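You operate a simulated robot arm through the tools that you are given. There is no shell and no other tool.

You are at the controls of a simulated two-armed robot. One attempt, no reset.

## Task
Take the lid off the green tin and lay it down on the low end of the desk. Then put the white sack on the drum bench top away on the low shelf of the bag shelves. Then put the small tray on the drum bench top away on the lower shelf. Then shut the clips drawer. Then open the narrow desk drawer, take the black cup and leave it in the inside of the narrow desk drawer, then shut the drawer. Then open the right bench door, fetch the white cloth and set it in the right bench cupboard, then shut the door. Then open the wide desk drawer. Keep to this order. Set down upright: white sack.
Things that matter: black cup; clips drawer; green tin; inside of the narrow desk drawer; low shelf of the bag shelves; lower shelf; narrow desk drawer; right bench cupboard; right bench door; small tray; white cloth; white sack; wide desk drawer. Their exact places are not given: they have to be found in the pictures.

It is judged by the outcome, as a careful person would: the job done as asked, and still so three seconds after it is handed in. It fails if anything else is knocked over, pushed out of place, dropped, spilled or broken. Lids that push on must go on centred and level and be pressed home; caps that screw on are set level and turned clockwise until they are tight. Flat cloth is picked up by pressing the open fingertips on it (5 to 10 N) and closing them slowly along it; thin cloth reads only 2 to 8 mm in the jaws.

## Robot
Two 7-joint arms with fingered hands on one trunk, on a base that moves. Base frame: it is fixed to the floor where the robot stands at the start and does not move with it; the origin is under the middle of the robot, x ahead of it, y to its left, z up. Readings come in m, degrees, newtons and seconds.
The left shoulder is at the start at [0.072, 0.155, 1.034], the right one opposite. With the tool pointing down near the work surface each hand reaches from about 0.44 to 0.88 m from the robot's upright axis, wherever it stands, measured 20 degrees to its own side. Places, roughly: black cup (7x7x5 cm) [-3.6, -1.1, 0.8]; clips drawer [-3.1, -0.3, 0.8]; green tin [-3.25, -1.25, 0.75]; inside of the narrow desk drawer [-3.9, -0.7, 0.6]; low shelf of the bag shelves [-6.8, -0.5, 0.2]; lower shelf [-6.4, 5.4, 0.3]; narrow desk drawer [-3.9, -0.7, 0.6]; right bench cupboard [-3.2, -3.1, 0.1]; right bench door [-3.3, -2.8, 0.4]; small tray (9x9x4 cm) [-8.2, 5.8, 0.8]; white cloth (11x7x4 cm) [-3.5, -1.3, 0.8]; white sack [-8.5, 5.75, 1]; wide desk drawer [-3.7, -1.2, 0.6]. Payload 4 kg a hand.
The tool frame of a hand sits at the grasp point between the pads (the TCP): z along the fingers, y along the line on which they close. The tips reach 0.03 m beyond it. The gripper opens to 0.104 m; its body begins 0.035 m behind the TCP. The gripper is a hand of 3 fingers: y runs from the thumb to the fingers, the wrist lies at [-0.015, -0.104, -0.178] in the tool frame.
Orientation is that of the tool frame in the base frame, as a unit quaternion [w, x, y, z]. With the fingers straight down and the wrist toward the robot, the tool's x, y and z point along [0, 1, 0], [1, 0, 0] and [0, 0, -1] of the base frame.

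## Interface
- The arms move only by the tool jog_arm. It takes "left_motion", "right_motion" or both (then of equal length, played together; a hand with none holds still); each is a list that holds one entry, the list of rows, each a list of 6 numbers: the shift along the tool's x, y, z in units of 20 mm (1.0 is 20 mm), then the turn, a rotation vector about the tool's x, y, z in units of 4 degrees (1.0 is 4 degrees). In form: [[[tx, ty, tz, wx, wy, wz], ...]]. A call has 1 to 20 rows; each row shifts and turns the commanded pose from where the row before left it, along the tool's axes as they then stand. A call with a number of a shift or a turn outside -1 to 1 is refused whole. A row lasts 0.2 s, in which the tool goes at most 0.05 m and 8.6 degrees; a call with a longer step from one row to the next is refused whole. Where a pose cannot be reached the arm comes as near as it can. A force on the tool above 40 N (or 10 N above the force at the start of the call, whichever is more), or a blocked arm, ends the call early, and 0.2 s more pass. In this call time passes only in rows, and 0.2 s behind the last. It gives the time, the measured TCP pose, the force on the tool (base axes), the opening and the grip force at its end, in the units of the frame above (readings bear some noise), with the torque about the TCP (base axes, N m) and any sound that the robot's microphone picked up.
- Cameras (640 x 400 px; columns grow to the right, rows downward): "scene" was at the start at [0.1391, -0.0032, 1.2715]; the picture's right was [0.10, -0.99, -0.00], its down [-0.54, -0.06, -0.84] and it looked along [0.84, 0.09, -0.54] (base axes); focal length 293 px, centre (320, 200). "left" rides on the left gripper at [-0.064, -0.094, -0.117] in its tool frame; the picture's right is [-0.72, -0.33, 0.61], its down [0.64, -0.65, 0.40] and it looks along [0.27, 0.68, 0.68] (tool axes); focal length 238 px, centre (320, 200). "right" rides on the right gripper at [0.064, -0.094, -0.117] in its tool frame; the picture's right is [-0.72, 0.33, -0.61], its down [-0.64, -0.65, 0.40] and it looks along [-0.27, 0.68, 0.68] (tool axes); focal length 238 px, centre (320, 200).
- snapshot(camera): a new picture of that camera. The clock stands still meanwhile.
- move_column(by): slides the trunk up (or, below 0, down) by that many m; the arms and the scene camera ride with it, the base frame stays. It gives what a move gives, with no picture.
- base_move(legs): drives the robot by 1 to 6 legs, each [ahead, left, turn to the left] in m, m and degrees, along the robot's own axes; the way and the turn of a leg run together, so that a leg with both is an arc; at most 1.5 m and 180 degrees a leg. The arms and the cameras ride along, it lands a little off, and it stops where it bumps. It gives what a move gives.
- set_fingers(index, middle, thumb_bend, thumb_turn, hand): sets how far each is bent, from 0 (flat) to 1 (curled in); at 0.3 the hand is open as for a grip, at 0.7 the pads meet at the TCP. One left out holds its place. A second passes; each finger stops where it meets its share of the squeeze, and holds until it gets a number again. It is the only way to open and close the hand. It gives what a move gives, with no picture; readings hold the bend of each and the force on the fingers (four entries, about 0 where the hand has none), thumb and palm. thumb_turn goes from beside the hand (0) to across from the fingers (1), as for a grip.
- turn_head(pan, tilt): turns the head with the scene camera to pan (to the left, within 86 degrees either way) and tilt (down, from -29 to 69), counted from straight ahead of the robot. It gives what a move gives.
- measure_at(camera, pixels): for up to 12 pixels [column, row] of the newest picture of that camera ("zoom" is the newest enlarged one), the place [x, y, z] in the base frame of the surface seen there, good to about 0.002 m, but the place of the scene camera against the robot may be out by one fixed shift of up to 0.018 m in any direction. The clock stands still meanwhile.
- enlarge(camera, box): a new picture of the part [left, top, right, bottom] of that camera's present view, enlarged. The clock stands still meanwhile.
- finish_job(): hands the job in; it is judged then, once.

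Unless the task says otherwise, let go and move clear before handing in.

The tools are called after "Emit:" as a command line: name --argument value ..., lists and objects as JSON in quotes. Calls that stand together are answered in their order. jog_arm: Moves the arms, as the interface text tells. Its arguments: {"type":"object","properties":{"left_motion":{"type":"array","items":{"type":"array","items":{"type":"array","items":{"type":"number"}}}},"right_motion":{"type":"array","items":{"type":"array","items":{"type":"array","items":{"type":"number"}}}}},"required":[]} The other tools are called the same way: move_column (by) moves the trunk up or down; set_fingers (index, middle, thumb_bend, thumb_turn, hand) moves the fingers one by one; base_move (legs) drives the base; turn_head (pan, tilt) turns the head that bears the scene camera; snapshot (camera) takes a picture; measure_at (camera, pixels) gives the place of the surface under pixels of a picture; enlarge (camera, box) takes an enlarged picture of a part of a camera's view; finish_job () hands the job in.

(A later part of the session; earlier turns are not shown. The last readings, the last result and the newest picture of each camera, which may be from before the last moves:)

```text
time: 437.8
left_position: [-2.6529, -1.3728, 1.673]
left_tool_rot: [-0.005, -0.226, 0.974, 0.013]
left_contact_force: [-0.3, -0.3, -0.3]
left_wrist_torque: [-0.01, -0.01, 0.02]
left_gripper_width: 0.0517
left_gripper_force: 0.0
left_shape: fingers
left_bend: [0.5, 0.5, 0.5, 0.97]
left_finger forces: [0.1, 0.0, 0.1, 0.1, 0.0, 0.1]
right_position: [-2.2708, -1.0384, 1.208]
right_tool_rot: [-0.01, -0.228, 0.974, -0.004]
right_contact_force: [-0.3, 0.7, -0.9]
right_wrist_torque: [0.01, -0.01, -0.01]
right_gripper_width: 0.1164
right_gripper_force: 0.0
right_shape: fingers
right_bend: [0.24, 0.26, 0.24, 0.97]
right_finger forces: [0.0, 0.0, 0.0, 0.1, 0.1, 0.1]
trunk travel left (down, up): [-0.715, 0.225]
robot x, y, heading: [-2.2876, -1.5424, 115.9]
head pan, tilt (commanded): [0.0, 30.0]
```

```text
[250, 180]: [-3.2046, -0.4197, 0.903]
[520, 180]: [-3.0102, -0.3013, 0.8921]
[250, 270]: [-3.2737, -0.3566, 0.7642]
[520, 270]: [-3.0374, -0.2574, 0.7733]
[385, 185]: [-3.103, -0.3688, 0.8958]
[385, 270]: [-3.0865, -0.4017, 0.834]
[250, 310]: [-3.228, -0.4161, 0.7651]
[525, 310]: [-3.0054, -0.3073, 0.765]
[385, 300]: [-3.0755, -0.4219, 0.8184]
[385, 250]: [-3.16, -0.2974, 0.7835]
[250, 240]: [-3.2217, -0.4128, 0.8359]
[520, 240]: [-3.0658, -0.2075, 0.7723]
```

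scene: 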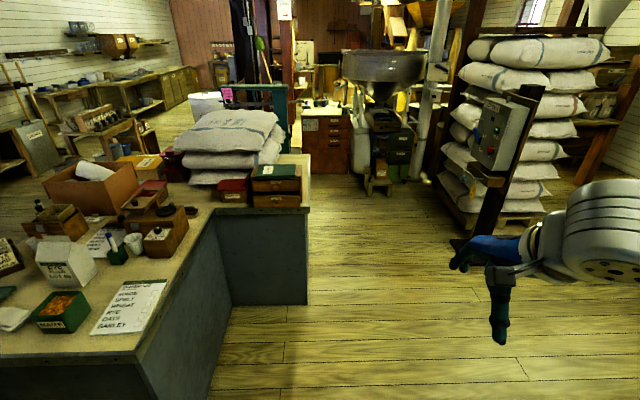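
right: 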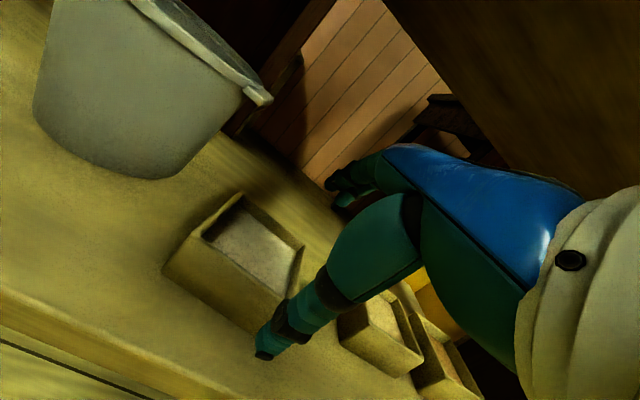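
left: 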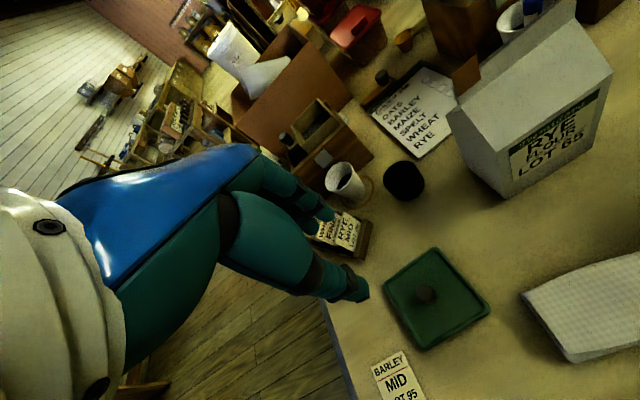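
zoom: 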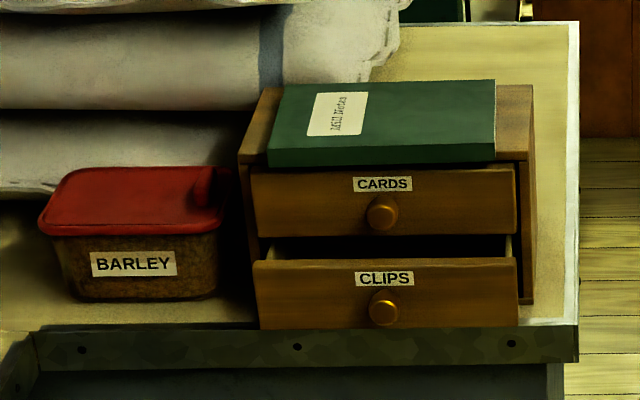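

CLIPS protrudes ~3.7 cm beyond CARDS, overhanging the desk edge; its knob is at about (-3.075,-0.406,0.814). I'll use the left hand's straightened fingers to push it. First set fingers, lower the trunk and drive in.

Emit:
set_fingers --hand "left" --index 0.15 --middle 0.15 --thumb_bend 0.4

Emit:
move_column --by -0.265

Emit:
base_move --legs '[[0.6, 0.03, 0]]'

Emit:
jog_arm --left_motion '[[[0, 0, 1, 0, 0, 0], [0, 0, 1, 0, 0, 0], [0, 0, 1, 0, 0, 0], [0, 0, 1, 0, 0, 0], [0, 0, 1, 0, 0, 0], [0, 0, 1, 0, 0, 0], [0, 0, 1, 0, 0, 0], [0, 0, 1, 0, 0, 0], [0, 0.3, 1, 0, 0, 0], [0, 0.3, 1, 0, 0, 0], [0, 0.3, 1, 0, 0, 0], [0, 0.3, 1, 0, 0, 0], [0, 0.3, 1, 0, 0, 0], [0, 0.3, 1, 0, 0, 0], [0, 0.3, 1, 0, 0, 0]]]'

Emit:
turn_head --pan 15 --tilt 35

Emit:
snapshot --camera "scene"

```text
time: 438.8
left_position: [-2.6526, -1.3725, 1.6728]
left_tool_rot: [-0.004, -0.225, 0.974, 0.012]
left_contact_force: [-0.5, 0.5, 0.6]
left_wrist_torque: [-0.01, 0.01, 0.02]
left_gripper_width: 0.112
left_gripper_force: 0.0
left_shape: fingers
left_bend: [0.15, 0.15, 0.4, 0.97]
left_finger forces: [0.0, 0.0, 0.1, 0.1, 0.0, 0.0]
right_position: [-2.2712, -1.0388, 1.2076]
right_tool_rot: [-0.01, -0.228, 0.974, -0.004]
right_contact_force: [0.8, 0.4, 0.2]
right_wrist_torque: [0.0, -0.01, 0.0]
right_gripper_width: 0.1163
right_gripper_force: 0.1
right_shape: fingers
right_bend: [0.24, 0.26, 0.24, 0.97]
right_finger forces: [0.0, 0.0, 0.1, 0.0, 0.0, 0.1]
trunk travel left (down, up): [-0.715, 0.225]
robot x, y, heading: [-2.2782, -1.5441, 116.2]
head pan, tilt (commanded): [0.0, 30.0]
```

```text
time: 441.5
left_position: [-2.6523, -1.3743, 1.407]
left_tool_rot: [-0.004, -0.225, 0.974, 0.013]
left_contact_force: [0.0, 0.0, -0.1]
left_wrist_torque: [0.02, 0.03, 0.01]
left_gripper_width: 0.1119
left_gripper_force: 0.0
left_shape: fingers
left_bend: [0.15, 0.15, 0.4, 0.97]
left_finger forces: [0.0, 0.1, 0.1, 0.0, 0.1, 0.1]
right_position: [-2.2702, -1.0385, 0.9438]
right_tool_rot: [-0.01, -0.228, 0.974, -0.003]
right_contact_force: [-0.3, -0.3, 0.3]
right_wrist_torque: [0.0, 0.0, 0.04]
right_gripper_width: 0.1163
right_gripper_force: 0.1
right_shape: fingers
right_bend: [0.24, 0.26, 0.24, 0.97]
right_finger forces: [0.1, 0.1, 0.0, 0.0, 0.1, 0.0]
trunk travel left (down, up): [-0.45, 0.49]
robot x, y, heading: [-2.2877, -1.545, 115.8]
head pan, tilt (commanded): [0.0, 30.0]
```

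```text
time: 444.9
left_position: [-2.9372, -0.8364, 1.4069]
left_tool_rot: [-0.003, -0.218, 0.976, 0.012]
left_contact_force: [0.0, 0.3, 1.1]
left_wrist_torque: [0.0, -0.01, 0.01]
left_gripper_width: 0.1118
left_gripper_force: 0.2
left_shape: fingers
left_bend: [0.15, 0.15, 0.4, 0.97]
left_finger forces: [0.1, 0.0, 0.0, 0.0, 0.0, 0.1]
right_position: [-2.5521, -0.5079, 0.9424]
right_tool_rot: [-0.01, -0.219, 0.976, -0.003]
right_contact_force: [-0.7, -0.1, 0.0]
right_wrist_torque: [-0.03, -0.03, 0.01]
right_gripper_width: 0.1164
right_gripper_force: 0.1
right_shape: fingers
right_bend: [0.24, 0.26, 0.24, 0.97]
right_finger forces: [0.0, 0.0, 0.1, 0.1, 0.0, 0.1]
trunk travel left (down, up): [-0.45, 0.49]
robot x, y, heading: [-2.5715, -1.0132, 115.1]
head pan, tilt (commanded): [0.0, 30.0]
```

```text
time: 448.1
left_position: [-2.9622, -0.7908, 1.1089]
left_tool_rot: [-0.002, -0.218, 0.976, 0.012]
left_contact_force: [-0.5, -0.5, -0.5]
left_wrist_torque: [0.03, -0.01, 0.03]
left_gripper_width: 0.1119
left_gripper_force: 0.1
left_shape: fingers
left_bend: [0.15, 0.15, 0.4, 0.97]
left_finger forces: [0.1, 0.1, 0.0, 0.0, 0.0, 0.0]
right_position: [-2.5515, -0.5086, 0.9429]
right_tool_rot: [-0.009, -0.22, 0.975, -0.004]
right_contact_force: [-0.9, -0.2, -0.4]
right_wrist_torque: [0.02, 0.0, 0.02]
right_gripper_width: 0.1164
right_gripper_force: 0.1
right_shape: fingers
right_bend: [0.24, 0.26, 0.24, 0.97]
right_finger forces: [0.1, 0.0, 0.1, 0.0, 0.0, 0.0]
trunk travel left (down, up): [-0.45, 0.49]
robot x, y, heading: [-2.5726, -1.0119, 115.3]
head pan, tilt (commanded): [0.0, 30.0]
```

```text
time: 448.9
left_position: [-2.9609, -0.7911, 1.1095]
left_tool_rot: [-0.003, -0.219, 0.976, 0.012]
left_contact_force: [0.1, 0.4, -0.2]
left_wrist_torque: [0.0, 0.04, 0.0]
left_gripper_width: 0.1121
left_gripper_force: 0.0
left_shape: fingers
left_bend: [0.15, 0.15, 0.4, 0.97]
left_finger forces: [0.0, 0.0, 0.0, 0.0, 0.0, 0.0]
right_position: [-2.5525, -0.5072, 0.9427]
right_tool_rot: [-0.009, -0.221, 0.975, -0.003]
right_contact_force: [-0.2, -0.1, -0.6]
right_wrist_torque: [0.01, 0.03, -0.02]
right_gripper_width: 0.1165
right_gripper_force: 0.0
right_shape: fingers
right_bend: [0.24, 0.26, 0.24, 0.97]
right_finger forces: [0.0, 0.0, 0.0, 0.0, 0.0, 0.0]
trunk travel left (down, up): [-0.45, 0.49]
robot x, y, heading: [-2.5764, -1.0098, 115.3]
head pan, tilt (commanded): [15.0, 35.0]
```

```text
taken
```

scene: 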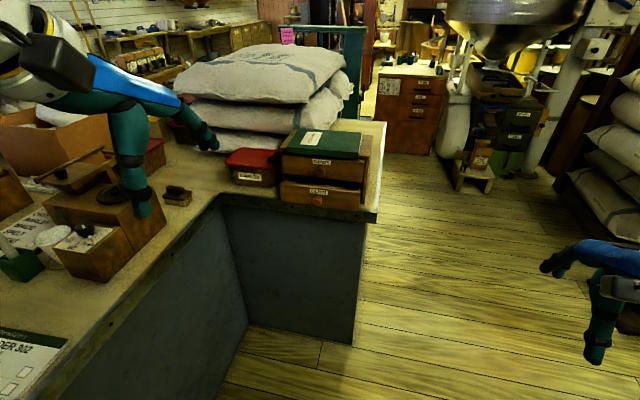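

The left hand is above the notch in front of the drawers. I'll measure the items along the desk edge on my left for elbow clearance.

Emit:
measure_at --camera "scene" --pixels '[[95, 280], [160, 225], [178, 190], [55, 235], [110, 205], [75, 175], [35, 340], [320, 200], [318, 165], [345, 200], [285, 200], [30, 250]]'

Emit:
turn_head --pan 55 --tilt 40

Emit:
snapshot --camera "scene"

```text
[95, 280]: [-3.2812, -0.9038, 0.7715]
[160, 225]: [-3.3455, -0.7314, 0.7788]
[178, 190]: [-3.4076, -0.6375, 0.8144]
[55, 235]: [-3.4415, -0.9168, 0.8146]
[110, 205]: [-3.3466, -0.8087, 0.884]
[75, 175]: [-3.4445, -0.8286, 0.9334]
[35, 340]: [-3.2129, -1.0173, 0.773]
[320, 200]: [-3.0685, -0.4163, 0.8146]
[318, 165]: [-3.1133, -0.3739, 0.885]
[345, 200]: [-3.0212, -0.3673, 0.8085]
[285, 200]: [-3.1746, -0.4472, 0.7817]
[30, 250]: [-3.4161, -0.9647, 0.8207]
```

```text
time: 449.9
left_position: [-2.9605, -0.7903, 1.109]
left_tool_rot: [-0.003, -0.218, 0.976, 0.013]
left_contact_force: [-0.3, 0.2, -0.4]
left_wrist_torque: [0.0, 0.01, 0.0]
left_gripper_width: 0.1116
left_gripper_force: 0.1
left_shape: fingers
left_bend: [0.15, 0.15, 0.4, 0.97]
left_finger forces: [0.0, 0.0, 0.1, 0.0, 0.0, 0.1]
right_position: [-2.5522, -0.5086, 0.9439]
right_tool_rot: [-0.009, -0.22, 0.975, -0.003]
right_contact_force: [0.1, 0.0, 0.2]
right_wrist_torque: [-0.02, 0.03, 0.02]
right_gripper_width: 0.1164
right_gripper_force: 0.1
right_shape: fingers
right_bend: [0.24, 0.26, 0.24, 0.97]
right_finger forces: [0.1, 0.0, 0.1, 0.0, 0.0, 0.1]
trunk travel left (down, up): [-0.45, 0.49]
robot x, y, heading: [-2.5704, -1.0111, 115.2]
head pan, tilt (commanded): [55.0, 40.0]
```

```text
taken
```

scene: 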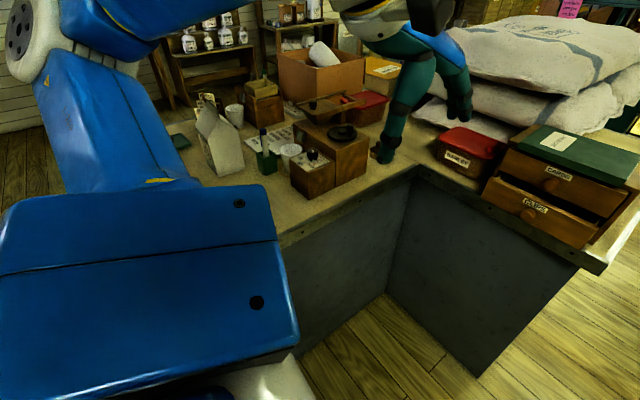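

I'll measure where the elbow and upper arm are relative to the carton and jar.

Emit:
measure_at --camera "scene" --pixels '[[40, 40], [60, 60], [130, 20], [100, 150], [160, 180], [220, 130], [205, 100], [280, 150], [50, 90], [15, 50]]'

```text
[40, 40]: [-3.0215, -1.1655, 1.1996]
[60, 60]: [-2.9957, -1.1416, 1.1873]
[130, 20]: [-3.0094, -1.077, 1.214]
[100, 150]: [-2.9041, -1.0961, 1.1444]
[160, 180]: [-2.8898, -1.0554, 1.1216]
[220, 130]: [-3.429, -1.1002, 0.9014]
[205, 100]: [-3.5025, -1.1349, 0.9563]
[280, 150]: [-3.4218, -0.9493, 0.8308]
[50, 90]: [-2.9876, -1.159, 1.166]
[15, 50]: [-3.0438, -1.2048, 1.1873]
```

The elbow stays well above desk items. I'll step forward 0.13 m, then shift the left hand 6 cm right and lower it in front of the drawers.

Emit:
base_move --legs '[[0.13, 0, 0.5]]'

Emit:
jog_arm --left_motion '[[[-0.75, 0, 1, 0, 0, 0], [-0.75, 0, 1, 0, 0, 0], [-0.75, 0, 1, 0, 0, 0], [-0.75, 0, 1, 0, 0, 0], [0, 0, 1, 0, 0, 0], [0, 0, 1, 0, 0, 0], [0, 0, 1, 0, 0, 0], [0, 0, 1, 0, 0, 0], [0, 0, 1, 0, 0, 0], [0, 0, 1, 0, 0, 0], [0, 0, 1, 0, 0, 0], [0, 0, 1, 0, 0, 0], [0, 0, 1, 0, 0, 0], [0, 0, 0.9, 0, 0, 0]]]'

Emit:
turn_head --pan 25 --tilt 35

Emit:
snapshot --camera "scene"

Emit:
snapshot --camera "left"

```text
time: 451.2
left_position: [-3.0197, -0.6777, 1.1088]
left_tool_rot: [-0.004, -0.224, 0.975, 0.014]
left_contact_force: [0.0, -0.2, -0.3]
left_wrist_torque: [0.0, -0.03, 0.03]
left_gripper_width: 0.1121
left_gripper_force: 0.1
left_shape: fingers
left_bend: [0.15, 0.15, 0.4, 0.97]
left_finger forces: [0.1, 0.1, 0.0, 0.0, 0.0, 0.0]
right_position: [-2.6148, -0.3905, 0.9431]
right_tool_rot: [-0.009, -0.225, 0.974, -0.003]
right_contact_force: [-0.2, -0.1, 0.2]
right_wrist_torque: [0.01, 0.02, -0.02]
right_gripper_width: 0.1165
right_gripper_force: 0.1
right_shape: fingers
right_bend: [0.24, 0.26, 0.24, 0.97]
right_finger forces: [0.0, 0.0, 0.0, 0.0, 0.1, 0.1]
trunk travel left (down, up): [-0.45, 0.49]
robot x, y, heading: [-2.6282, -0.8906, 115.7]
head pan, tilt (commanded): [55.0, 40.0]
```

```text
time: 454.2
left_position: [-3.0107, -0.6343, 0.9626]
left_tool_rot: [-0.003, -0.224, 0.975, 0.012]
left_contact_force: [-0.2, -0.3, 0.3]
left_wrist_torque: [0.02, -0.01, 0.01]
left_gripper_width: 0.1121
left_gripper_force: 0.0
left_shape: fingers
left_bend: [0.15, 0.15, 0.4, 0.97]
left_finger forces: [0.1, 0.0, 0.0, 0.1, 0.0, 0.1]
left hand out of reach, approached as far as the arm can: row 3, 4, 5, 6, 7, 8, 9, 10, 11, 12, 13
right_position: [-2.6142, -0.3882, 0.9433]
right_tool_rot: [-0.009, -0.224, 0.974, -0.003]
right_contact_force: [-0.1, -0.5, 0.6]
right_wrist_torque: [0.02, 0.01, 0.01]
right_gripper_width: 0.1165
right_gripper_force: 0.1
right_shape: fingers
right_bend: [0.24, 0.26, 0.24, 0.97]
right_finger forces: [0.0, 0.1, 0.1, 0.0, 0.0, 0.1]
trunk travel left (down, up): [-0.45, 0.49]
robot x, y, heading: [-2.6319, -0.8955, 115.7]
head pan, tilt (commanded): [55.0, 40.0]
```

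```text
time: 455.2
left_position: [-3.0102, -0.636, 0.9625]
left_tool_rot: [-0.003, -0.223, 0.975, 0.013]
left_contact_force: [0.2, 0.0, -0.3]
left_wrist_torque: [0.04, 0.0, 0.01]
left_gripper_width: 0.1119
left_gripper_force: 0.0
left_shape: fingers
left_bend: [0.15, 0.15, 0.4, 0.97]
left_finger forces: [0.0, 0.1, 0.0, 0.0, 0.1, 0.0]
right_position: [-2.6129, -0.3892, 0.943]
right_tool_rot: [-0.01, -0.225, 0.974, -0.003]
right_contact_force: [-0.3, -0.2, -0.1]
right_wrist_torque: [0.01, 0.01, -0.01]
right_gripper_width: 0.1168
right_gripper_force: 0.2
right_shape: fingers
right_bend: [0.24, 0.26, 0.24, 0.97]
right_finger forces: [0.0, 0.0, 0.0, 0.0, 0.0, 0.0]
trunk travel left (down, up): [-0.45, 0.49]
robot x, y, heading: [-2.6315, -0.8951, 115.8]
head pan, tilt (commanded): [25.0, 35.0]
```

```text
taken
```

scene: 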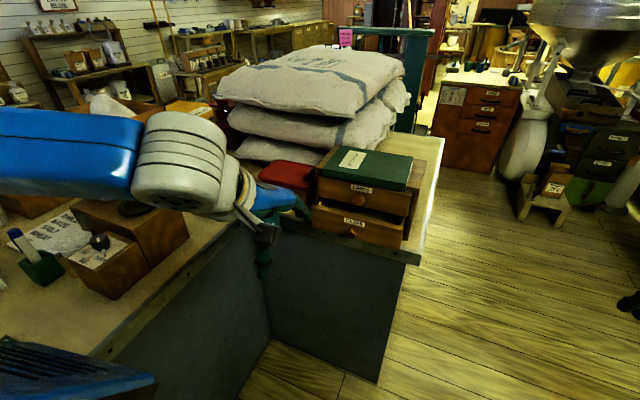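

```text
taken
```

left: 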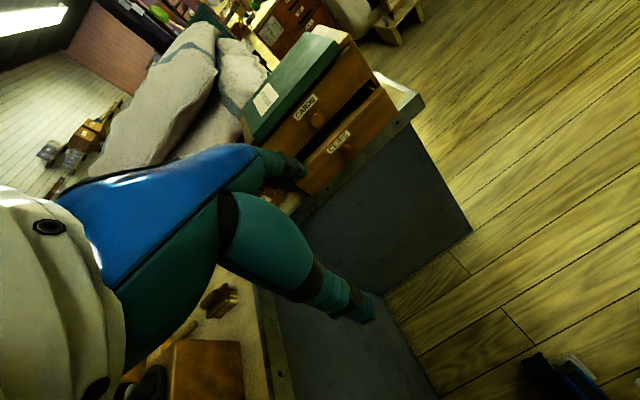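

The hand is too close to the body to lower further (F≈0.40). I'll back the base 0.12 m, extend the arm by 0.10 m, and then lower.

Emit:
base_move --legs '[[-0.12, 0, 0]]'

Emit:
jog_arm --left_motion '[[[-0.3, 0.9, 0, 0, 0, 0], [-0.3, 0.9, 0, 0, 0, 0], [-0.3, 0.9, 0, 0, 0, 0], [-0.3, 0.9, 0, 0, 0, 0], [-0.3, 0.9, 0, 0, 0, 0], [-0.3, 0.5, 0.5, 0, 0, 0], [-0.3, 0, 1, 0, 0, 0], [0, 0, 1, 0, 0, 0], [0, 0, 1, 0, 0, 0], [0, 0, 1, 0, 0, 0], [0, 0, 1, 0, 0, 0], [0, 0, 1, 0, 0, 0]]]'

Emit:
snapshot --camera "left"

Emit:
snapshot --camera "scene"

```text
time: 456.4
left_position: [-2.9573, -0.7417, 0.963]
left_tool_rot: [-0.003, -0.223, 0.975, 0.011]
left_contact_force: [0.1, -0.4, -0.3]
left_wrist_torque: [-0.04, 0.0, 0.0]
left_gripper_width: 0.1118
left_gripper_force: 0.0
left_shape: fingers
left_bend: [0.15, 0.15, 0.4, 0.97]
left_finger forces: [0.0, 0.1, 0.0, 0.0, 0.0, 0.1]
right_position: [-2.5615, -0.4951, 0.9429]
right_tool_rot: [-0.01, -0.225, 0.974, -0.003]
right_contact_force: [-0.8, 0.2, 0.0]
right_wrist_torque: [-0.04, 0.02, 0.01]
right_gripper_width: 0.1166
right_gripper_force: 0.1
right_shape: fingers
right_bend: [0.24, 0.26, 0.24, 0.97]
right_finger forces: [0.1, 0.1, 0.1, 0.0, 0.0, 0.1]
trunk travel left (down, up): [-0.45, 0.49]
robot x, y, heading: [-2.5777, -1.0019, 115.4]
head pan, tilt (commanded): [25.0, 35.0]
```

```text
time: 459.0
left_position: [-2.9646, -0.6312, 0.8348]
left_tool_rot: [-0.003, -0.223, 0.975, 0.012]
left_contact_force: [0.6, 0.4, -0.7]
left_wrist_torque: [-0.02, -0.01, 0.0]
left_gripper_width: 0.112
left_gripper_force: 0.1
left_shape: fingers
left_bend: [0.15, 0.15, 0.4, 0.97]
left_finger forces: [0.1, 0.1, 0.1, 0.1, 0.0, 0.1]
right_position: [-2.5611, -0.4965, 0.9437]
right_tool_rot: [-0.01, -0.225, 0.974, -0.003]
right_contact_force: [0.5, 1.5, 0.4]
right_wrist_torque: [0.01, 0.02, -0.01]
right_gripper_width: 0.1169
right_gripper_force: 0.0
right_shape: fingers
right_bend: [0.24, 0.26, 0.24, 0.97]
right_finger forces: [0.0, 0.0, 0.0, 0.0, 0.0, 0.0]
trunk travel left (down, up): [-0.45, 0.49]
robot x, y, heading: [-2.576, -0.9988, 115.9]
head pan, tilt (commanded): [25.0, 35.0]
```

```text
taken
```

left: 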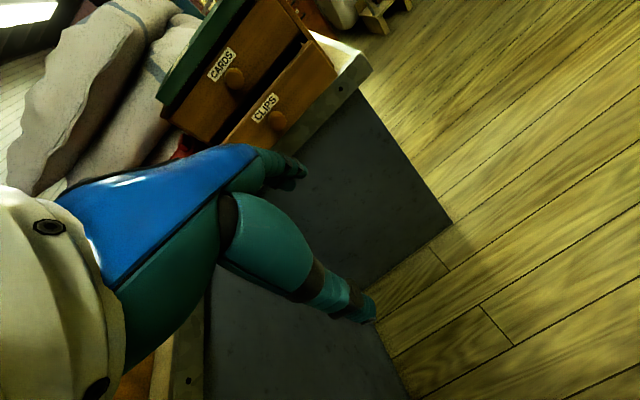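

```text
taken
```

scene: 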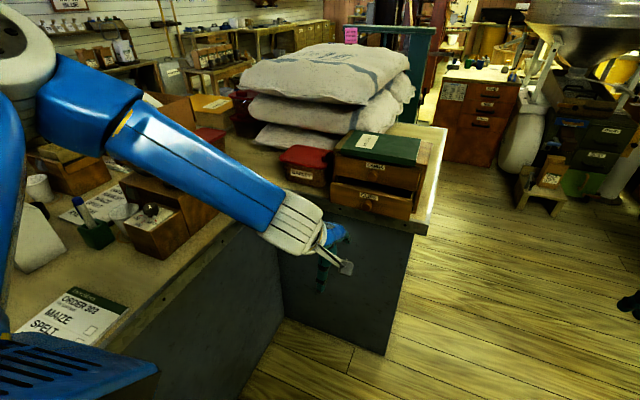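

The hand is now at the right height, in front of the drawers. I'll measure the CLIPS knob and drawer fronts with the left camera.

Emit:
measure_at --camera "left" --pixels '[[277, 121], [270, 115], [305, 75], [250, 140], [235, 78], [240, 95], [300, 50], [330, 70]]'

Emit:
enlarge --camera "left" --box '[180, 20, 380, 220]'

```text
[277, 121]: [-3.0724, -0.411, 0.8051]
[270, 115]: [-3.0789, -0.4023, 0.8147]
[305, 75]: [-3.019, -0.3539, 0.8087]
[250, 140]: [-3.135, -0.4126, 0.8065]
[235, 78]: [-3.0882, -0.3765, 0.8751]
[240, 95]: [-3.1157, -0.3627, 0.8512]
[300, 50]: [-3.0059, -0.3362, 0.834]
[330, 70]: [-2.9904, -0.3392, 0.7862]
```

```text
2.00 times, centred on (280, 120) of left
```

zoom: 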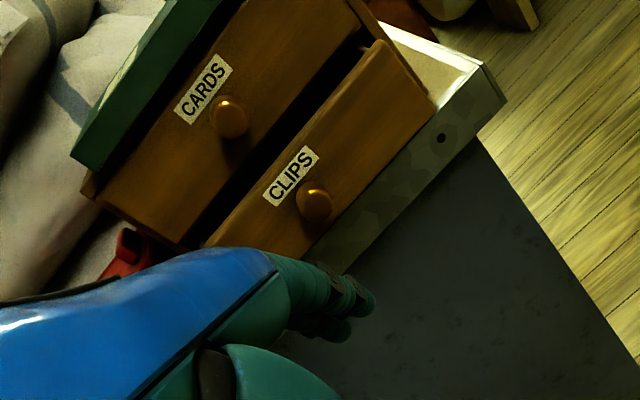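

Knob at (-3.075,-0.407,0.81), 25 cm ahead of the TCP and laterally aligned. I'll lower 1.2 cm and advance 13 cm to just short of contact.

Emit:
jog_arm --left_motion '[[[0, 0.2, 0.6, 0, 0, 0], [0, 0.9, 0, 0, 0, 0], [0, 0.9, 0, 0, 0, 0], [0, 0.9, 0, 0, 0, 0], [0, 0.9, 0, 0, 0, 0], [0, 0.9, 0, 0, 0, 0], [0, 0.9, 0, 0, 0, 0], [0, 0.9, 0, 0, 0, 0]]]'

Emit:
snapshot --camera "left"

Emit:
enlarge --camera "scene" --box '[270, 110, 470, 270]'

```text
time: 460.8
left_position: [-3.0393, -0.5653, 0.8597]
left_tool_rot: [-0.003, -0.222, 0.975, 0.013]
left_contact_force: [0.0, 0.0, -0.3]
left_wrist_torque: [-0.02, 0.01, -0.03]
left_gripper_width: 0.1121
left_gripper_force: 0.1
left_shape: fingers
left_bend: [0.15, 0.15, 0.4, 0.97]
left_finger forces: [0.1, 0.0, 0.0, 0.0, 0.0, 0.1]
left hand out of reach, approached as far as the arm can: row 3, 4, 5, 6, 7, 8
right_position: [-2.5625, -0.496, 0.9434]
right_tool_rot: [-0.01, -0.225, 0.974, -0.003]
right_contact_force: [-0.5, 0.2, 0.3]
right_wrist_torque: [0.01, 0.0, 0.01]
right_gripper_width: 0.1165
right_gripper_force: 0.0
right_shape: fingers
right_bend: [0.24, 0.26, 0.24, 0.97]
right_finger forces: [0.0, 0.1, 0.1, 0.0, 0.0, 0.0]
trunk travel left (down, up): [-0.45, 0.49]
robot x, y, heading: [-2.5787, -1.004, 115.6]
head pan, tilt (commanded): [25.0, 35.0]
```

```text
taken
```

left: 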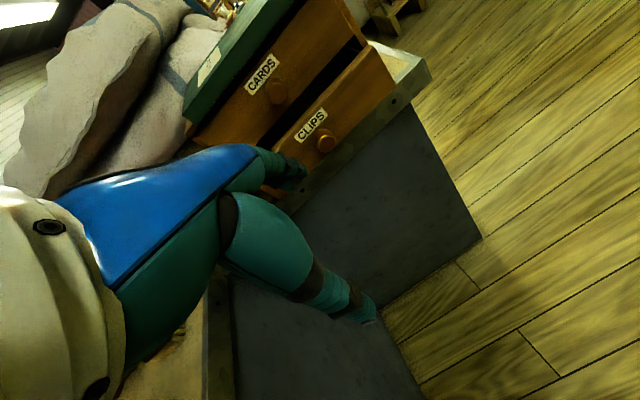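

```text
2.50 times, centred on (370, 190) of scene
```

zoom: 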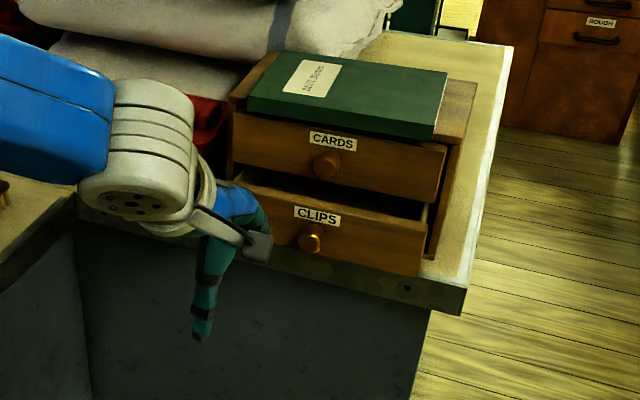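

The arm hits a posture limit here (moved left and up instead). I'll raise the hand back to the neutral pose to reset the elbow and try again.

Emit:
jog_arm --left_motion '[[[0, -0.5, -1, 0, 0, 0], [0, -0.3, -1, 0, 0, 0], [0, 0, -1, 0, 0, 0], [0, 0, -1, 0, 0, 0], [0, 0, -1, 0, 0, 0], [0, 0, -1, 0, 0, 0], [0, 0, -1, 0, 0, 0], [0, 0, -1, 0, 0, 0], [0, 0, -1, 0, 0, 0], [0, 0, -1, 0, 0, 0]]]'

Emit:
turn_head --pan 45 --tilt 30

Emit:
snapshot --camera "scene"

```text
time: 463.0
left_position: [-3.0299, -0.5831, 1.0605]
left_tool_rot: [-0.003, -0.222, 0.975, 0.012]
left_contact_force: [0.3, -0.6, 0.6]
left_wrist_torque: [0.01, 0.01, 0.0]
left_gripper_width: 0.1123
left_gripper_force: 0.1
left_shape: fingers
left_bend: [0.15, 0.15, 0.4, 0.97]
left_finger forces: [0.0, 0.0, 0.0, 0.1, 0.1, 0.0]
right_position: [-2.5621, -0.4984, 0.9437]
right_tool_rot: [-0.011, -0.225, 0.974, -0.002]
right_contact_force: [-0.6, 0.3, 0.0]
right_wrist_torque: [-0.01, -0.02, -0.02]
right_gripper_width: 0.1164
right_gripper_force: 0.0
right_shape: fingers
right_bend: [0.24, 0.26, 0.24, 0.97]
right_finger forces: [0.1, 0.0, 0.1, 0.1, 0.1, 0.0]
trunk travel left (down, up): [-0.45, 0.49]
robot x, y, heading: [-2.573, -1.0016, 115.9]
head pan, tilt (commanded): [25.0, 35.0]
```

```text
time: 463.8
left_position: [-3.0297, -0.5833, 1.0592]
left_tool_rot: [-0.004, -0.223, 0.975, 0.013]
left_contact_force: [-0.4, 0.8, 0.3]
left_wrist_torque: [-0.01, -0.01, -0.03]
left_gripper_width: 0.1121
left_gripper_force: 0.1
left_shape: fingers
left_bend: [0.15, 0.15, 0.4, 0.97]
left_finger forces: [0.1, 0.0, 0.1, 0.0, 0.1, 0.1]
right_position: [-2.5621, -0.4971, 0.9453]
right_tool_rot: [-0.01, -0.224, 0.974, -0.003]
right_contact_force: [-0.2, -0.3, -0.2]
right_wrist_torque: [-0.03, -0.03, 0.0]
right_gripper_width: 0.1162
right_gripper_force: 0.1
right_shape: fingers
right_bend: [0.24, 0.26, 0.24, 0.97]
right_finger forces: [0.0, 0.0, 0.0, 0.0, 0.0, 0.0]
trunk travel left (down, up): [-0.45, 0.49]
robot x, y, heading: [-2.5794, -0.9999, 115.6]
head pan, tilt (commanded): [45.0, 30.0]
```

```text
taken
```

scene: 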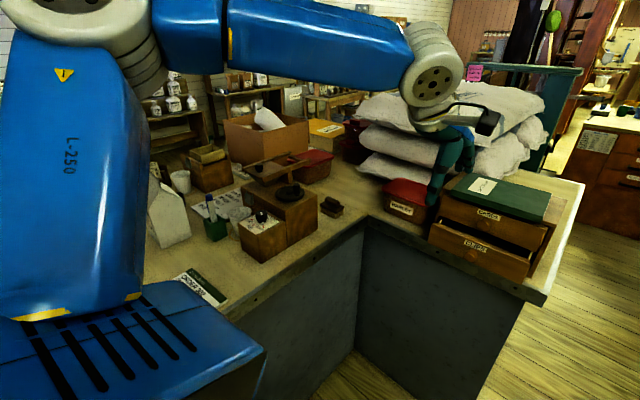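

The elbow is high in this posture. Instead of lowering the arm, I can lower the trunk; I'll check the elbow's location relative to the desk items first.

Emit:
measure_at --camera "scene" --pixels '[[80, 40], [120, 30], [150, 90], [100, 150], [190, 50], [300, 50], [140, 80], [60, 100], [200, 290], [140, 280]]'

```text
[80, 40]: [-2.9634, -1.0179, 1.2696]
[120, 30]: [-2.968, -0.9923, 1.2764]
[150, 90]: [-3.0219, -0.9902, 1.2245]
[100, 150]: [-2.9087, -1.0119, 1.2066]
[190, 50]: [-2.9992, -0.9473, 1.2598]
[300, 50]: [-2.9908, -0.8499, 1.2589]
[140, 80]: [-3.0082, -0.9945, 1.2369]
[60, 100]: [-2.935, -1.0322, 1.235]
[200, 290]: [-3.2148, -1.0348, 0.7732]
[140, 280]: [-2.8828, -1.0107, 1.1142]
```

Elbow bottom would be ~0.88 after lowering, above the order sheet. I'll shift 3.6 cm right, then lower the trunk 0.24 m.

Emit:
jog_arm --left_motion '[[[-0.9, 0, 0, 0, 0, 0], [-0.9, 0, 0, 0, 0, 0]]]'

Emit:
move_column --by -0.24

Emit:
turn_head --pan 28 --tilt 25

Emit:
snapshot --camera "scene"

Emit:
snapshot --camera "left"

```text
time: 464.4
left_position: [-2.9971, -0.5689, 1.0587]
left_tool_rot: [-0.003, -0.223, 0.975, 0.012]
left_contact_force: [-0.2, 0.1, 0.1]
left_wrist_torque: [0.01, -0.01, 0.03]
left_gripper_width: 0.1119
left_gripper_force: 0.0
left_shape: fingers
left_bend: [0.15, 0.15, 0.4, 0.97]
left_finger forces: [0.0, 0.0, 0.0, 0.1, 0.0, 0.2]
right_position: [-2.5605, -0.4957, 0.9424]
right_tool_rot: [-0.01, -0.224, 0.974, -0.003]
right_contact_force: [0.5, -0.1, -0.5]
right_wrist_torque: [0.0, 0.01, 0.0]
right_gripper_width: 0.1166
right_gripper_force: 0.0
right_shape: fingers
right_bend: [0.24, 0.26, 0.24, 0.97]
right_finger forces: [0.0, 0.0, 0.1, 0.0, 0.0, 0.0]
trunk travel left (down, up): [-0.45, 0.49]
robot x, y, heading: [-2.5759, -0.9977, 116.1]
head pan, tilt (commanded): [45.0, 30.0]
```

```text
time: 466.9
left_position: [-2.9963, -0.5693, 0.8187]
left_tool_rot: [-0.003, -0.222, 0.975, 0.013]
left_contact_force: [0.6, 0.6, 0.4]
left_wrist_torque: [0.02, 0.01, 0.01]
left_gripper_width: 0.1122
left_gripper_force: 0.1
left_shape: fingers
left_bend: [0.15, 0.15, 0.4, 0.97]
left_finger forces: [0.0, 0.0, 0.0, 0.0, 0.0, 0.0]
right_position: [-2.561, -0.4972, 0.704]
right_tool_rot: [-0.01, -0.225, 0.974, -0.002]
right_contact_force: [0.9, 0.0, -1.2]
right_wrist_torque: [0.01, -0.03, -0.02]
right_gripper_width: 0.1164
right_gripper_force: 0.1
right_shape: fingers
right_bend: [0.24, 0.26, 0.24, 0.97]
right_finger forces: [0.1, 0.0, 0.1, 0.1, 0.0, 0.0]
trunk travel left (down, up): [-0.21, 0.73]
robot x, y, heading: [-2.5751, -1.0005, 115.9]
head pan, tilt (commanded): [45.0, 30.0]
```

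```text
time: 467.7
left_position: [-2.9969, -0.5696, 0.8179]
left_tool_rot: [-0.004, -0.222, 0.975, 0.012]
left_contact_force: [-0.9, -0.1, 0.0]
left_wrist_torque: [0.0, 0.04, 0.01]
left_gripper_width: 0.1119
left_gripper_force: 0.0
left_shape: fingers
left_bend: [0.15, 0.15, 0.4, 0.97]
left_finger forces: [0.0, 0.1, 0.0, 0.0, 0.1, 0.1]
right_position: [-2.5615, -0.4972, 0.7034]
right_tool_rot: [-0.01, -0.224, 0.974, -0.002]
right_contact_force: [-0.8, 0.3, 0.2]
right_wrist_torque: [0.04, -0.01, 0.0]
right_gripper_width: 0.1167
right_gripper_force: 0.1
right_shape: fingers
right_bend: [0.24, 0.26, 0.24, 0.97]
right_finger forces: [0.1, 0.1, 0.0, 0.0, 0.0, 0.0]
trunk travel left (down, up): [-0.21, 0.73]
robot x, y, heading: [-2.5776, -1.0005, 115.8]
head pan, tilt (commanded): [28.0, 25.0]
```

```text
taken
```

scene: 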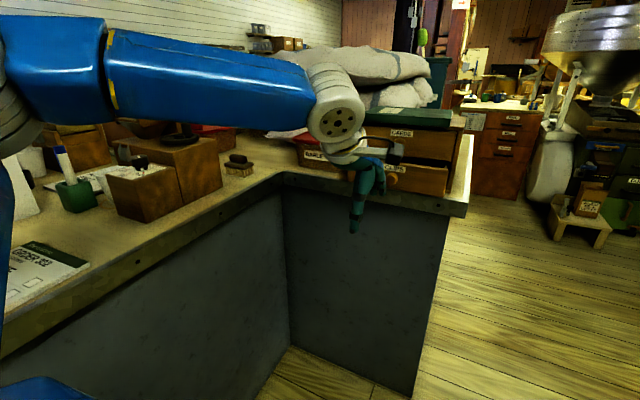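

```text
taken
```

left: 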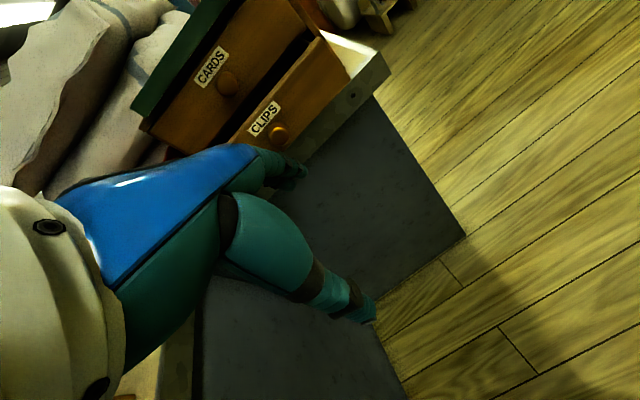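

Now the knob is straight ahead (0.18 m), at the right height. I'll advance 7.5 cm, then push in small steps.

Emit:
jog_arm --left_motion '[[[0, 0.75, 0, 0, 0, 0], [0, 0.75, 0, 0, 0, 0], [0, 0.75, 0, 0, 0, 0], [0, 0.75, 0, 0, 0, 0], [0, 0.75, 0, 0, 0, 0]]]'

Emit:
snapshot --camera "left"

Emit:
enlarge --camera "scene" --box '[300, 90, 480, 250]'

```text
time: 468.9
left_position: [-3.0142, -0.5366, 0.8206]
left_tool_rot: [-0.004, -0.223, 0.975, 0.012]
left_contact_force: [-0.1, -0.4, -0.3]
left_wrist_torque: [0.01, -0.01, 0.0]
left_gripper_width: 0.1123
left_gripper_force: 0.1
left_shape: fingers
left_bend: [0.15, 0.15, 0.4, 0.97]
left_finger forces: [0.1, 0.0, 0.0, 0.1, 0.0, 0.0]
left hand out of reach, approached as far as the arm can: row 3, 4, 5
right_position: [-2.5612, -0.4964, 0.7037]
right_tool_rot: [-0.01, -0.225, 0.974, -0.002]
right_contact_force: [0.4, 0.0, 0.9]
right_wrist_torque: [0.02, -0.01, 0.0]
right_gripper_width: 0.1164
right_gripper_force: 0.0
right_shape: fingers
right_bend: [0.24, 0.26, 0.24, 0.97]
right_finger forces: [0.0, 0.0, 0.0, 0.1, 0.0, 0.0]
trunk travel left (down, up): [-0.21, 0.73]
robot x, y, heading: [-2.5783, -1.003, 115.7]
head pan, tilt (commanded): [28.0, 25.0]
```

```text
taken
```

left: 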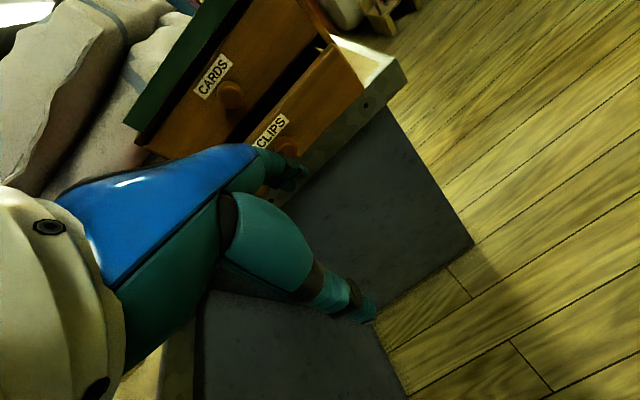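

```text
2.50 times, centred on (390, 170) of scene
```

zoom: 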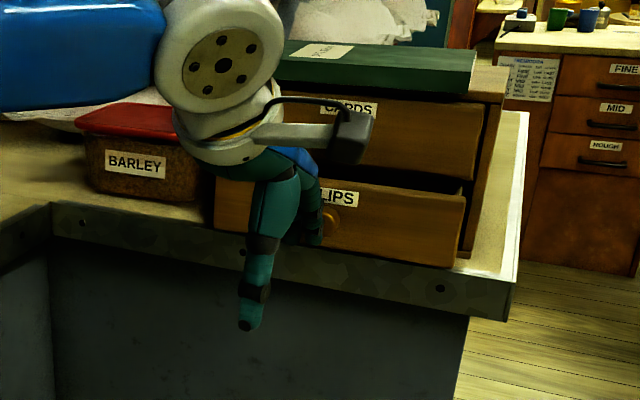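

The arm's forward range ends here, so I'll use small base steps to push. First 4.5 cm to reach contact.

Emit:
base_move --legs '[[0.045, 0, 0]]'

Emit:
enlarge --camera "scene" --box '[300, 90, 480, 250]'

Emit:
snapshot --camera "left"

```text
time: 469.8
left_position: [-3.0339, -0.4933, 0.8183]
left_tool_rot: [-0.003, -0.224, 0.974, 0.012]
left_contact_force: [0.5, 0.2, -1.1]
left_wrist_torque: [-0.01, -0.03, 0.01]
left_gripper_width: 0.1121
left_gripper_force: 0.0
left_shape: fingers
left_bend: [0.15, 0.15, 0.4, 0.97]
left_finger forces: [0.0, 0.0, 0.1, 0.0, 0.0, 0.1]
right_position: [-2.5828, -0.4547, 0.7029]
right_tool_rot: [-0.01, -0.225, 0.974, -0.003]
right_contact_force: [-0.3, 0.0, 1.1]
right_wrist_torque: [-0.03, 0.0, 0.01]
right_gripper_width: 0.1165
right_gripper_force: 0.0
right_shape: fingers
right_bend: [0.24, 0.26, 0.24, 0.97]
right_finger forces: [0.0, 0.0, 0.0, 0.1, 0.0, 0.1]
trunk travel left (down, up): [-0.21, 0.73]
robot x, y, heading: [-2.5985, -0.9613, 115.8]
head pan, tilt (commanded): [28.0, 25.0]
```

```text
2.50 times, centred on (390, 170) of scene
```

zoom: 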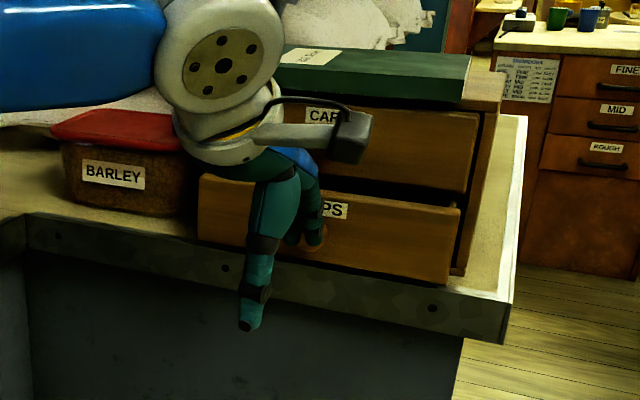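

```text
taken
```

left: 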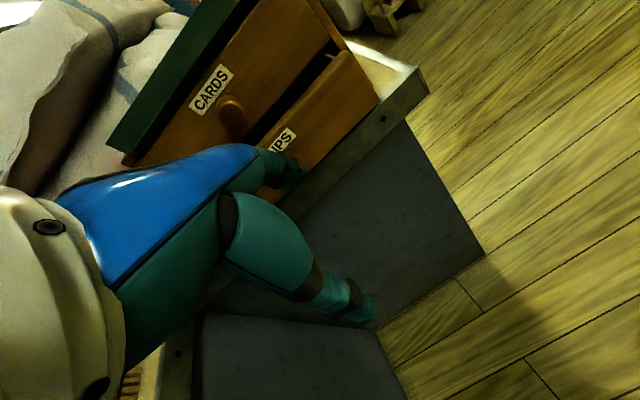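

Fingers are just about touching the knob. Next step 2 cm.

Emit:
base_move --legs '[[0.02, 0, 0]]'

Emit:
enlarge --camera "scene" --box '[300, 90, 480, 250]'

```text
time: 470.6
left_position: [-3.0424, -0.4757, 0.8207]
left_tool_rot: [-0.004, -0.223, 0.975, 0.012]
left_contact_force: [-0.4, 0.8, -0.3]
left_wrist_torque: [-0.04, -0.04, 0.0]
left_gripper_width: 0.1121
left_gripper_force: 0.1
left_shape: fingers
left_bend: [0.15, 0.15, 0.4, 0.97]
left_finger forces: [0.1, 0.0, 0.1, 0.0, 0.1, 0.1]
right_position: [-2.5895, -0.4372, 0.7045]
right_tool_rot: [-0.01, -0.224, 0.974, -0.003]
right_contact_force: [-0.1, -0.6, 0.0]
right_wrist_torque: [0.0, -0.01, -0.01]
right_gripper_width: 0.1164
right_gripper_force: 0.0
right_shape: fingers
right_bend: [0.24, 0.26, 0.24, 0.97]
right_finger forces: [0.0, 0.1, 0.0, 0.0, 0.0, 0.2]
trunk travel left (down, up): [-0.21, 0.73]
robot x, y, heading: [-2.6034, -0.9413, 115.8]
head pan, tilt (commanded): [28.0, 25.0]
```

```text
2.50 times, centred on (390, 170) of scene
```

zoom: 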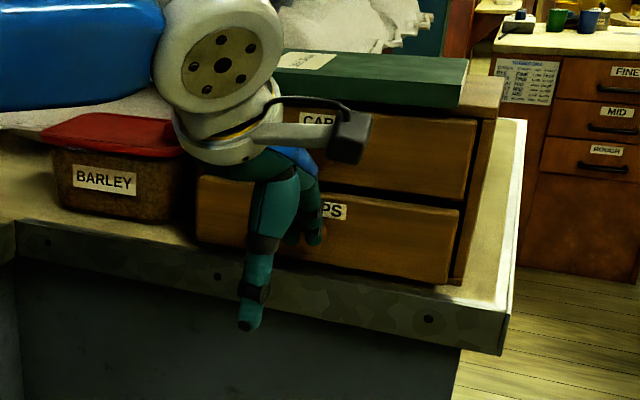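

The drawer is moving in with negligible force. Another 1.5 cm, then I'll measure both fronts.

Emit:
base_move --legs '[[0.015, 0, 0]]'

Emit:
snapshot --camera "left"

Emit:
enlarge --camera "scene" --box '[340, 110, 480, 230]'

Emit:
measure_at --camera "zoom" --pixels '[[300, 150], [400, 160], [300, 250], [400, 270], [420, 180], [410, 250], [350, 150], [350, 260]]'

```text
time: 471.4
left_position: [-3.0481, -0.4637, 0.8217]
left_tool_rot: [-0.004, -0.224, 0.975, 0.013]
left_contact_force: [0.0, 0.0, 0.4]
left_wrist_torque: [-0.01, -0.01, -0.01]
left_gripper_width: 0.1121
left_gripper_force: 0.0
left_shape: fingers
left_bend: [0.15, 0.15, 0.4, 0.97]
left_finger forces: [0.0, 0.0, 0.1, 0.1, 0.0, 0.1]
right_position: [-2.5958, -0.424, 0.7045]
right_tool_rot: [-0.01, -0.225, 0.974, -0.002]
right_contact_force: [-0.8, -0.7, 0.1]
right_wrist_torque: [0.0, 0.01, -0.02]
right_gripper_width: 0.1163
right_gripper_force: 0.0
right_shape: fingers
right_bend: [0.24, 0.26, 0.24, 0.97]
right_finger forces: [0.0, 0.0, 0.0, 0.0, 0.0, 0.0]
trunk travel left (down, up): [-0.21, 0.73]
robot x, y, heading: [-2.6157, -0.9256, 115.8]
head pan, tilt (commanded): [28.0, 25.0]
```

```text
taken
```

left: 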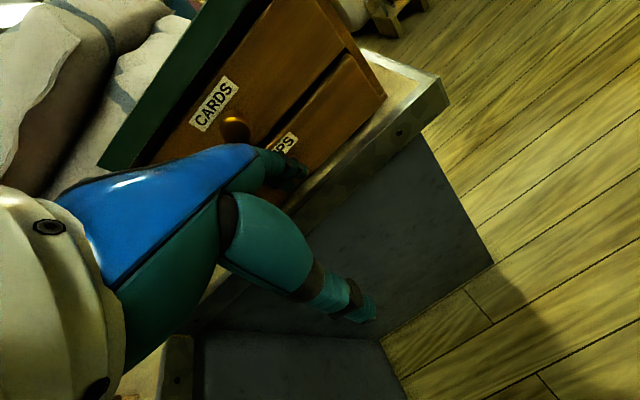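

```text
3.33 times, centred on (410, 170) of scene
```

zoom: 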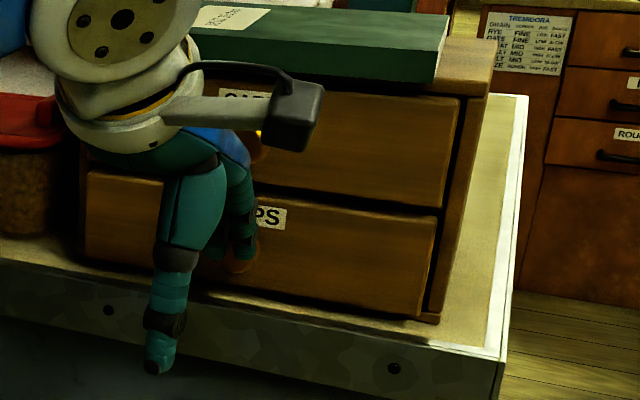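

```text
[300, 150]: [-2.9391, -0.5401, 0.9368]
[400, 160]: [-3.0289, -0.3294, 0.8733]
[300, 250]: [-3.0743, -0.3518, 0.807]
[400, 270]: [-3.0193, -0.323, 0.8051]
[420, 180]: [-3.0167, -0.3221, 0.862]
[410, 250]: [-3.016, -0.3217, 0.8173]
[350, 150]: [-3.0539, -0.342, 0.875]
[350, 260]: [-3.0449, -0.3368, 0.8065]
```

CLIPS is now flush with CARDS (within ~1 mm). I'll give a final 5 mm nudge to be sure and watch the force.

Emit:
base_move --legs '[[0.006, 0, 0]]'

Emit:
enlarge --camera "scene" --box '[340, 110, 480, 230]'

Emit:
measure_at --camera "zoom" --pixels '[[400, 160], [350, 150], [400, 270], [350, 260], [470, 70], [440, 315]]'

```text
time: 472.1
left_position: [-3.0487, -0.4595, 0.8214]
left_tool_rot: [-0.004, -0.223, 0.975, 0.014]
left_contact_force: [0.4, -3.2, 0.3]
left_wrist_torque: [0.05, 0.03, 0.07]
left_gripper_width: 0.1121
left_gripper_force: 1.5
left_shape: fingers
left_bend: [0.15, 0.16, 0.4, 0.97]
left_finger forces: [0.1, 2.6, 0.2, 0.0, 0.0, 0.1]
right_position: [-2.5994, -0.4201, 0.7043]
right_tool_rot: [-0.011, -0.226, 0.974, -0.002]
right_contact_force: [-0.4, 0.3, 0.2]
right_wrist_torque: [0.02, -0.02, 0.0]
right_gripper_width: 0.1163
right_gripper_force: 0.1
right_shape: fingers
right_bend: [0.24, 0.26, 0.24, 0.97]
right_finger forces: [0.0, 0.0, 0.1, 0.0, 0.0, 0.0]
trunk travel left (down, up): [-0.21, 0.73]
robot x, y, heading: [-2.6156, -0.9249, 115.9]
head pan, tilt (commanded): [28.0, 25.0]
```

```text
3.33 times, centred on (410, 170) of scene
```

zoom: 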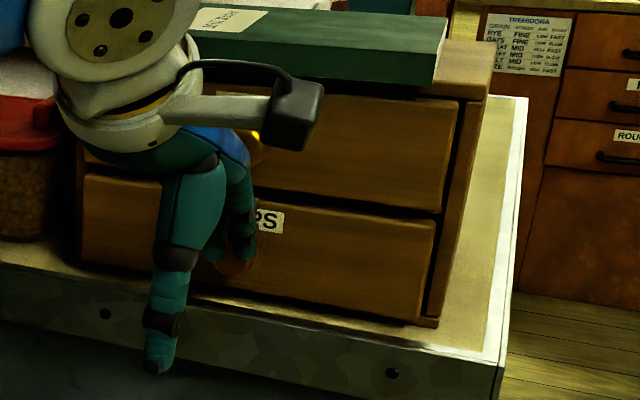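

```text
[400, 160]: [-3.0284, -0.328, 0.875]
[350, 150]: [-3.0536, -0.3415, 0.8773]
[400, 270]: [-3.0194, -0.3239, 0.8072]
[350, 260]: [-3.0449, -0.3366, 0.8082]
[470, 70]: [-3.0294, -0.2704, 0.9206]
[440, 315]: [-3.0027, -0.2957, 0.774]
```

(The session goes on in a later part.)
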